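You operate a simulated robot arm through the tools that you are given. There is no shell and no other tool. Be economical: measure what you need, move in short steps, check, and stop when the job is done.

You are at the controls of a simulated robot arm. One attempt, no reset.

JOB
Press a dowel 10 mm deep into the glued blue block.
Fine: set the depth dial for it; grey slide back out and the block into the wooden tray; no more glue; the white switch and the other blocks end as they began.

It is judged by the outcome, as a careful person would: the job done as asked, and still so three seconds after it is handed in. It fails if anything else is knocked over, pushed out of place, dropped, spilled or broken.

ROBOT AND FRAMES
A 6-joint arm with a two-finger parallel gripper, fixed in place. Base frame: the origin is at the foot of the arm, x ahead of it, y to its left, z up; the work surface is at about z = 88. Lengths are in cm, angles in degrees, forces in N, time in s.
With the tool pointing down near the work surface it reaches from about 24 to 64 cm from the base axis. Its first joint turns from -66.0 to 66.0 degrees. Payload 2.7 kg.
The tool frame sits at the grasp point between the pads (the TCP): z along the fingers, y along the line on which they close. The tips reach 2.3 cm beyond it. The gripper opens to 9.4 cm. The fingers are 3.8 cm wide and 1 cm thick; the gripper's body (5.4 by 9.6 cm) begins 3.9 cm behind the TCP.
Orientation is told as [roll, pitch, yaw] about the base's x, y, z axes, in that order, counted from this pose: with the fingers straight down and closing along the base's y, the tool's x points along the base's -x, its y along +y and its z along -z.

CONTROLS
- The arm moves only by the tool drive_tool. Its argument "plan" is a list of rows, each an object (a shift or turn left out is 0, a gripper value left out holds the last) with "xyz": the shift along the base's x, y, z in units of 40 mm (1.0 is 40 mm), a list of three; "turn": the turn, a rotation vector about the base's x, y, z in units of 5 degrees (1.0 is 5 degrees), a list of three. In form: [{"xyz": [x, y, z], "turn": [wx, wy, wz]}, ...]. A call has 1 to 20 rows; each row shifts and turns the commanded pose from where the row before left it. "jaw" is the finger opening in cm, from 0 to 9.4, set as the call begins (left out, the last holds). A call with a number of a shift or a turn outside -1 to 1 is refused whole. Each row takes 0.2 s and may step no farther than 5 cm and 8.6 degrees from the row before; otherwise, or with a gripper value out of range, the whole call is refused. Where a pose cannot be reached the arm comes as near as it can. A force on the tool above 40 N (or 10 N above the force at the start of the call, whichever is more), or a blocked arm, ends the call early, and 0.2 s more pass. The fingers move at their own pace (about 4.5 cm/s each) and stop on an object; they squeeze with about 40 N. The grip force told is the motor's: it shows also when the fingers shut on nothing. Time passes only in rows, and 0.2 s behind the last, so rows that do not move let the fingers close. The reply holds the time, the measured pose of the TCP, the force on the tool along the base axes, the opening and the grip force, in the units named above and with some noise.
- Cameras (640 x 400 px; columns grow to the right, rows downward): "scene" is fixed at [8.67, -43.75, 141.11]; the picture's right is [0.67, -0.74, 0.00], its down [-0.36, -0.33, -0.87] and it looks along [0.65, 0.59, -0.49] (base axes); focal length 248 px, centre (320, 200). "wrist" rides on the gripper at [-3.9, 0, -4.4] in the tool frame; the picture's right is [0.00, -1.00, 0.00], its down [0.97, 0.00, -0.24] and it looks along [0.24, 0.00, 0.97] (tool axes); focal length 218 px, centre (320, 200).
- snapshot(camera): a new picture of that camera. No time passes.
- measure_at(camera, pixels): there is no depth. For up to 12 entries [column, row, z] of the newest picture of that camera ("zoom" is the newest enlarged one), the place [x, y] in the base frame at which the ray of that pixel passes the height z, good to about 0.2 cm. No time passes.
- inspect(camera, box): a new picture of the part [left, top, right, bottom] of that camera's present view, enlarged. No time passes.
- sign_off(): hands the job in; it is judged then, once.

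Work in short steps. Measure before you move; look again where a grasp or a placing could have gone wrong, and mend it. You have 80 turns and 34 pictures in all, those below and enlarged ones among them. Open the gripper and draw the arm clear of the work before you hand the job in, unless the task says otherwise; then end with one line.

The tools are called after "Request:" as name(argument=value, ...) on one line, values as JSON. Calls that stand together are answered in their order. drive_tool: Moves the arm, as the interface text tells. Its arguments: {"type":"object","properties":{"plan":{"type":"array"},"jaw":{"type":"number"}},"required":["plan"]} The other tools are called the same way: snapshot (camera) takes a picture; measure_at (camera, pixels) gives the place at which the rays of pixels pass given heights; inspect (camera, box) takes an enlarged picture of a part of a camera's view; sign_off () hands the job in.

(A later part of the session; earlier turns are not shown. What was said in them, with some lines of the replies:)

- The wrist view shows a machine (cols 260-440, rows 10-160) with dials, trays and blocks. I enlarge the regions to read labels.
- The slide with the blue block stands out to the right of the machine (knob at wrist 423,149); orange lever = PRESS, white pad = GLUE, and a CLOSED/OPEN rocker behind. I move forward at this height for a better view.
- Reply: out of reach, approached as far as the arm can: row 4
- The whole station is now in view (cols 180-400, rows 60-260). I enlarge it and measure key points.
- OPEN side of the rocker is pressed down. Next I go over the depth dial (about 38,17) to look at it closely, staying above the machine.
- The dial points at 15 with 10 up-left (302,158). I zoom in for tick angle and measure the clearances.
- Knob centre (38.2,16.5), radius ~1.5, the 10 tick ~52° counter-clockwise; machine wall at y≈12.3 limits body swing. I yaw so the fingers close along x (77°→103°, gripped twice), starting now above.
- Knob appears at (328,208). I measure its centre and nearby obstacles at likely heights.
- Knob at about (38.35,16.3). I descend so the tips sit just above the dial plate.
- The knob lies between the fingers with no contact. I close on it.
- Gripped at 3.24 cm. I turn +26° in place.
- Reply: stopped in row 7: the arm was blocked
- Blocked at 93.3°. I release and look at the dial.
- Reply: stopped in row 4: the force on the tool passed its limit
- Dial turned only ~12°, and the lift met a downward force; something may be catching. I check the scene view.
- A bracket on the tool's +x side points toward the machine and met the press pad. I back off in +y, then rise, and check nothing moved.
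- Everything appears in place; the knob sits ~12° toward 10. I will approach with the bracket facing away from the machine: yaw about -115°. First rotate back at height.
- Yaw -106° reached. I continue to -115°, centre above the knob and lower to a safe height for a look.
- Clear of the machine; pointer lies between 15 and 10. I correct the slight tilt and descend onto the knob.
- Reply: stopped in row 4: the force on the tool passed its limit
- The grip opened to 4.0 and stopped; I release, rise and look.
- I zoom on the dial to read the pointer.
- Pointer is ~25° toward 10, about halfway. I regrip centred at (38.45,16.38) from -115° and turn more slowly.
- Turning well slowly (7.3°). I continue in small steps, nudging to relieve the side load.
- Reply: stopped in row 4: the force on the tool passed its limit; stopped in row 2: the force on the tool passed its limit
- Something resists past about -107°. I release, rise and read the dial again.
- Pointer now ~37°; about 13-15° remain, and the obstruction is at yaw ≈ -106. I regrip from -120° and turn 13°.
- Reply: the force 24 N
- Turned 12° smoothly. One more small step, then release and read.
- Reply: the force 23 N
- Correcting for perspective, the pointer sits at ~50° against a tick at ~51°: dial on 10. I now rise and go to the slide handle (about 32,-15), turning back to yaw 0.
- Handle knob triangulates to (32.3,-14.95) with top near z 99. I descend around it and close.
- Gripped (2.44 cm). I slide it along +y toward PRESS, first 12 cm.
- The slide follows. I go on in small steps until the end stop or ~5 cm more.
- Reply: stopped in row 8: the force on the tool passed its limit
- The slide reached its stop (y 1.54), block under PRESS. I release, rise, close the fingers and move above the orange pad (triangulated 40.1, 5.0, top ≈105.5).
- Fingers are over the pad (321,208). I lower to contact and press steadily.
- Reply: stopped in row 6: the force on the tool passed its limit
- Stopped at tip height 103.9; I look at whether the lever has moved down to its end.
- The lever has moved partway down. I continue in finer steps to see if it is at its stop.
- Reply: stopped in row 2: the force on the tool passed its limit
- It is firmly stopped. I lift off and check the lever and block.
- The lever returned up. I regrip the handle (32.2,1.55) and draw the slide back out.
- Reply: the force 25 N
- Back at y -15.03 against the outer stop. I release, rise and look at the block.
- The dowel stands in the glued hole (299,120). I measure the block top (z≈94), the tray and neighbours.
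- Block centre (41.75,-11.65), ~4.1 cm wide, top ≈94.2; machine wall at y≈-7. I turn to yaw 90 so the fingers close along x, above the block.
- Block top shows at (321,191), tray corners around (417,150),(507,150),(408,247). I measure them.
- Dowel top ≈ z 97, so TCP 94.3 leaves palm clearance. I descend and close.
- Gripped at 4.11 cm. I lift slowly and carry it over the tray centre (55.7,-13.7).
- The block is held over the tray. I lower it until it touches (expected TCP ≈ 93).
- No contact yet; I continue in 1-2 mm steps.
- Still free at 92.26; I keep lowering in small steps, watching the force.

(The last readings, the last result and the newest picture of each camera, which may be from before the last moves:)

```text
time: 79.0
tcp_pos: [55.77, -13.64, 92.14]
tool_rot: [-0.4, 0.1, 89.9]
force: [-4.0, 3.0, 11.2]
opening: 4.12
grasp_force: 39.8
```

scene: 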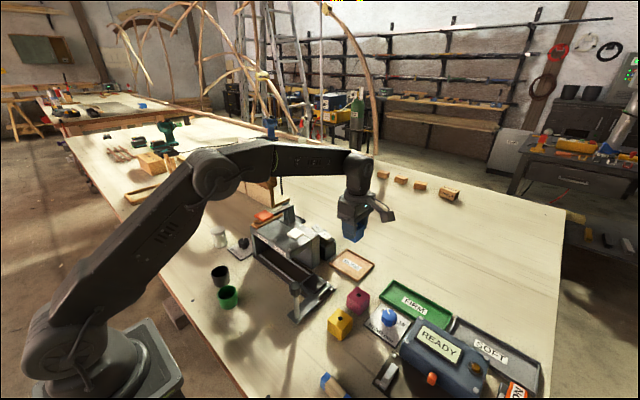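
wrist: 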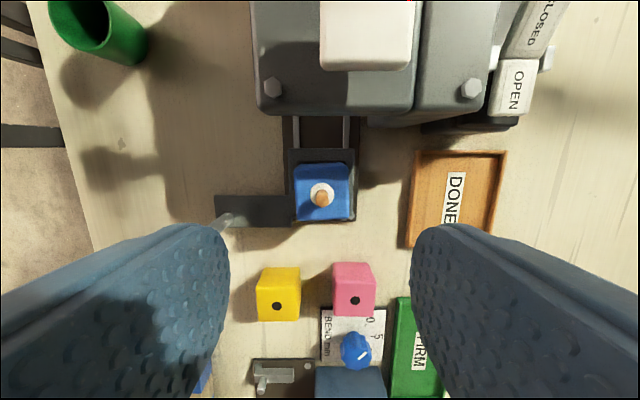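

Contact felt (11 N up). I open the fingers and rise clear.

Request:
drive_tool(plan=[{}, {}, {"xyz": [0, 0, 0.5]}, {"xyz": [0, 0, 0.7]}, {"xyz": [0, 0, 0.9]}, {"xyz": [0, 0, 0.9]}, {"xyz": [-0.6, 0, 0.5]}, {}], jaw=5.6)

Request:
snapshot(camera="wrist")

Request:
inspect(camera="scene", box=[220, 190, 428, 320])

```text
time: 80.8
tcp_pos: [53.49, -13.67, 106.1]
tool_rot: [-0.3, 0.1, 90.0]
force: [1.1, 0.6, -0.1]
opening: 5.62
grasp_force: 0.1
```

```text
3 pictures are left
```

wrist: 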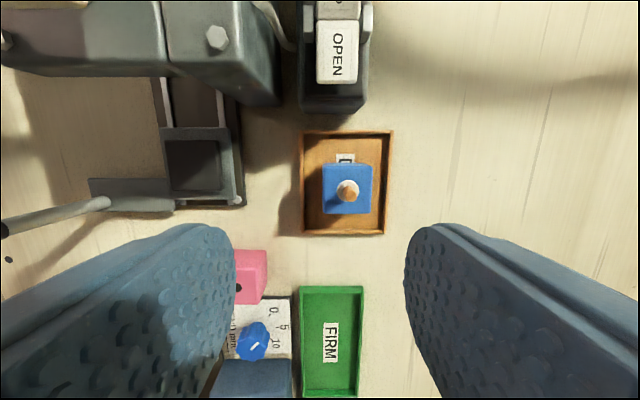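

```text
3.08 times, centred on (324, 255) of scene
```

zoom: 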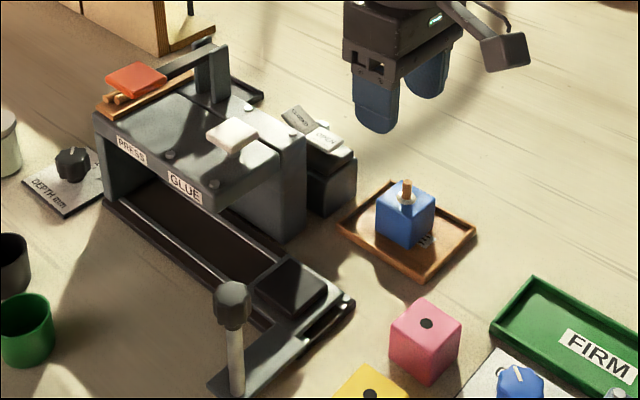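

The block with dowel rests inside the DONE tray, slide is out, rocker still OPEN, other blocks untouched. I raise the arm a little more and hand in.

Request:
drive_tool(plan=[{"xyz": [-0.6, 0, 0.9]}, {"xyz": [-0.6, 0, 0.9]}, {}])

Request:
sign_off()

```text
time: 81.6
tcp_pos: [48.45, -13.71, 113.2]
tool_rot: [-0.3, 0.0, 90.0]
force: [-0.5, -0.7, 0.2]
opening: 5.62
grasp_force: 0.0
```

```text
The job is handed in.
```

I set the depth dial to 10 and pressed a dowel into the glued blue block, which is now in the wooden DONE tray. The grey slide is back out, no glue was added, and the white switch and other blocks look as they began. I judged the depth from the dial pointer and the lever reaching a firm stop; I did not measure the dowel itself. While I was turning the dial, the gripper's bracket bumped the press lever once, and pictures afterwards showed nothing out of place.
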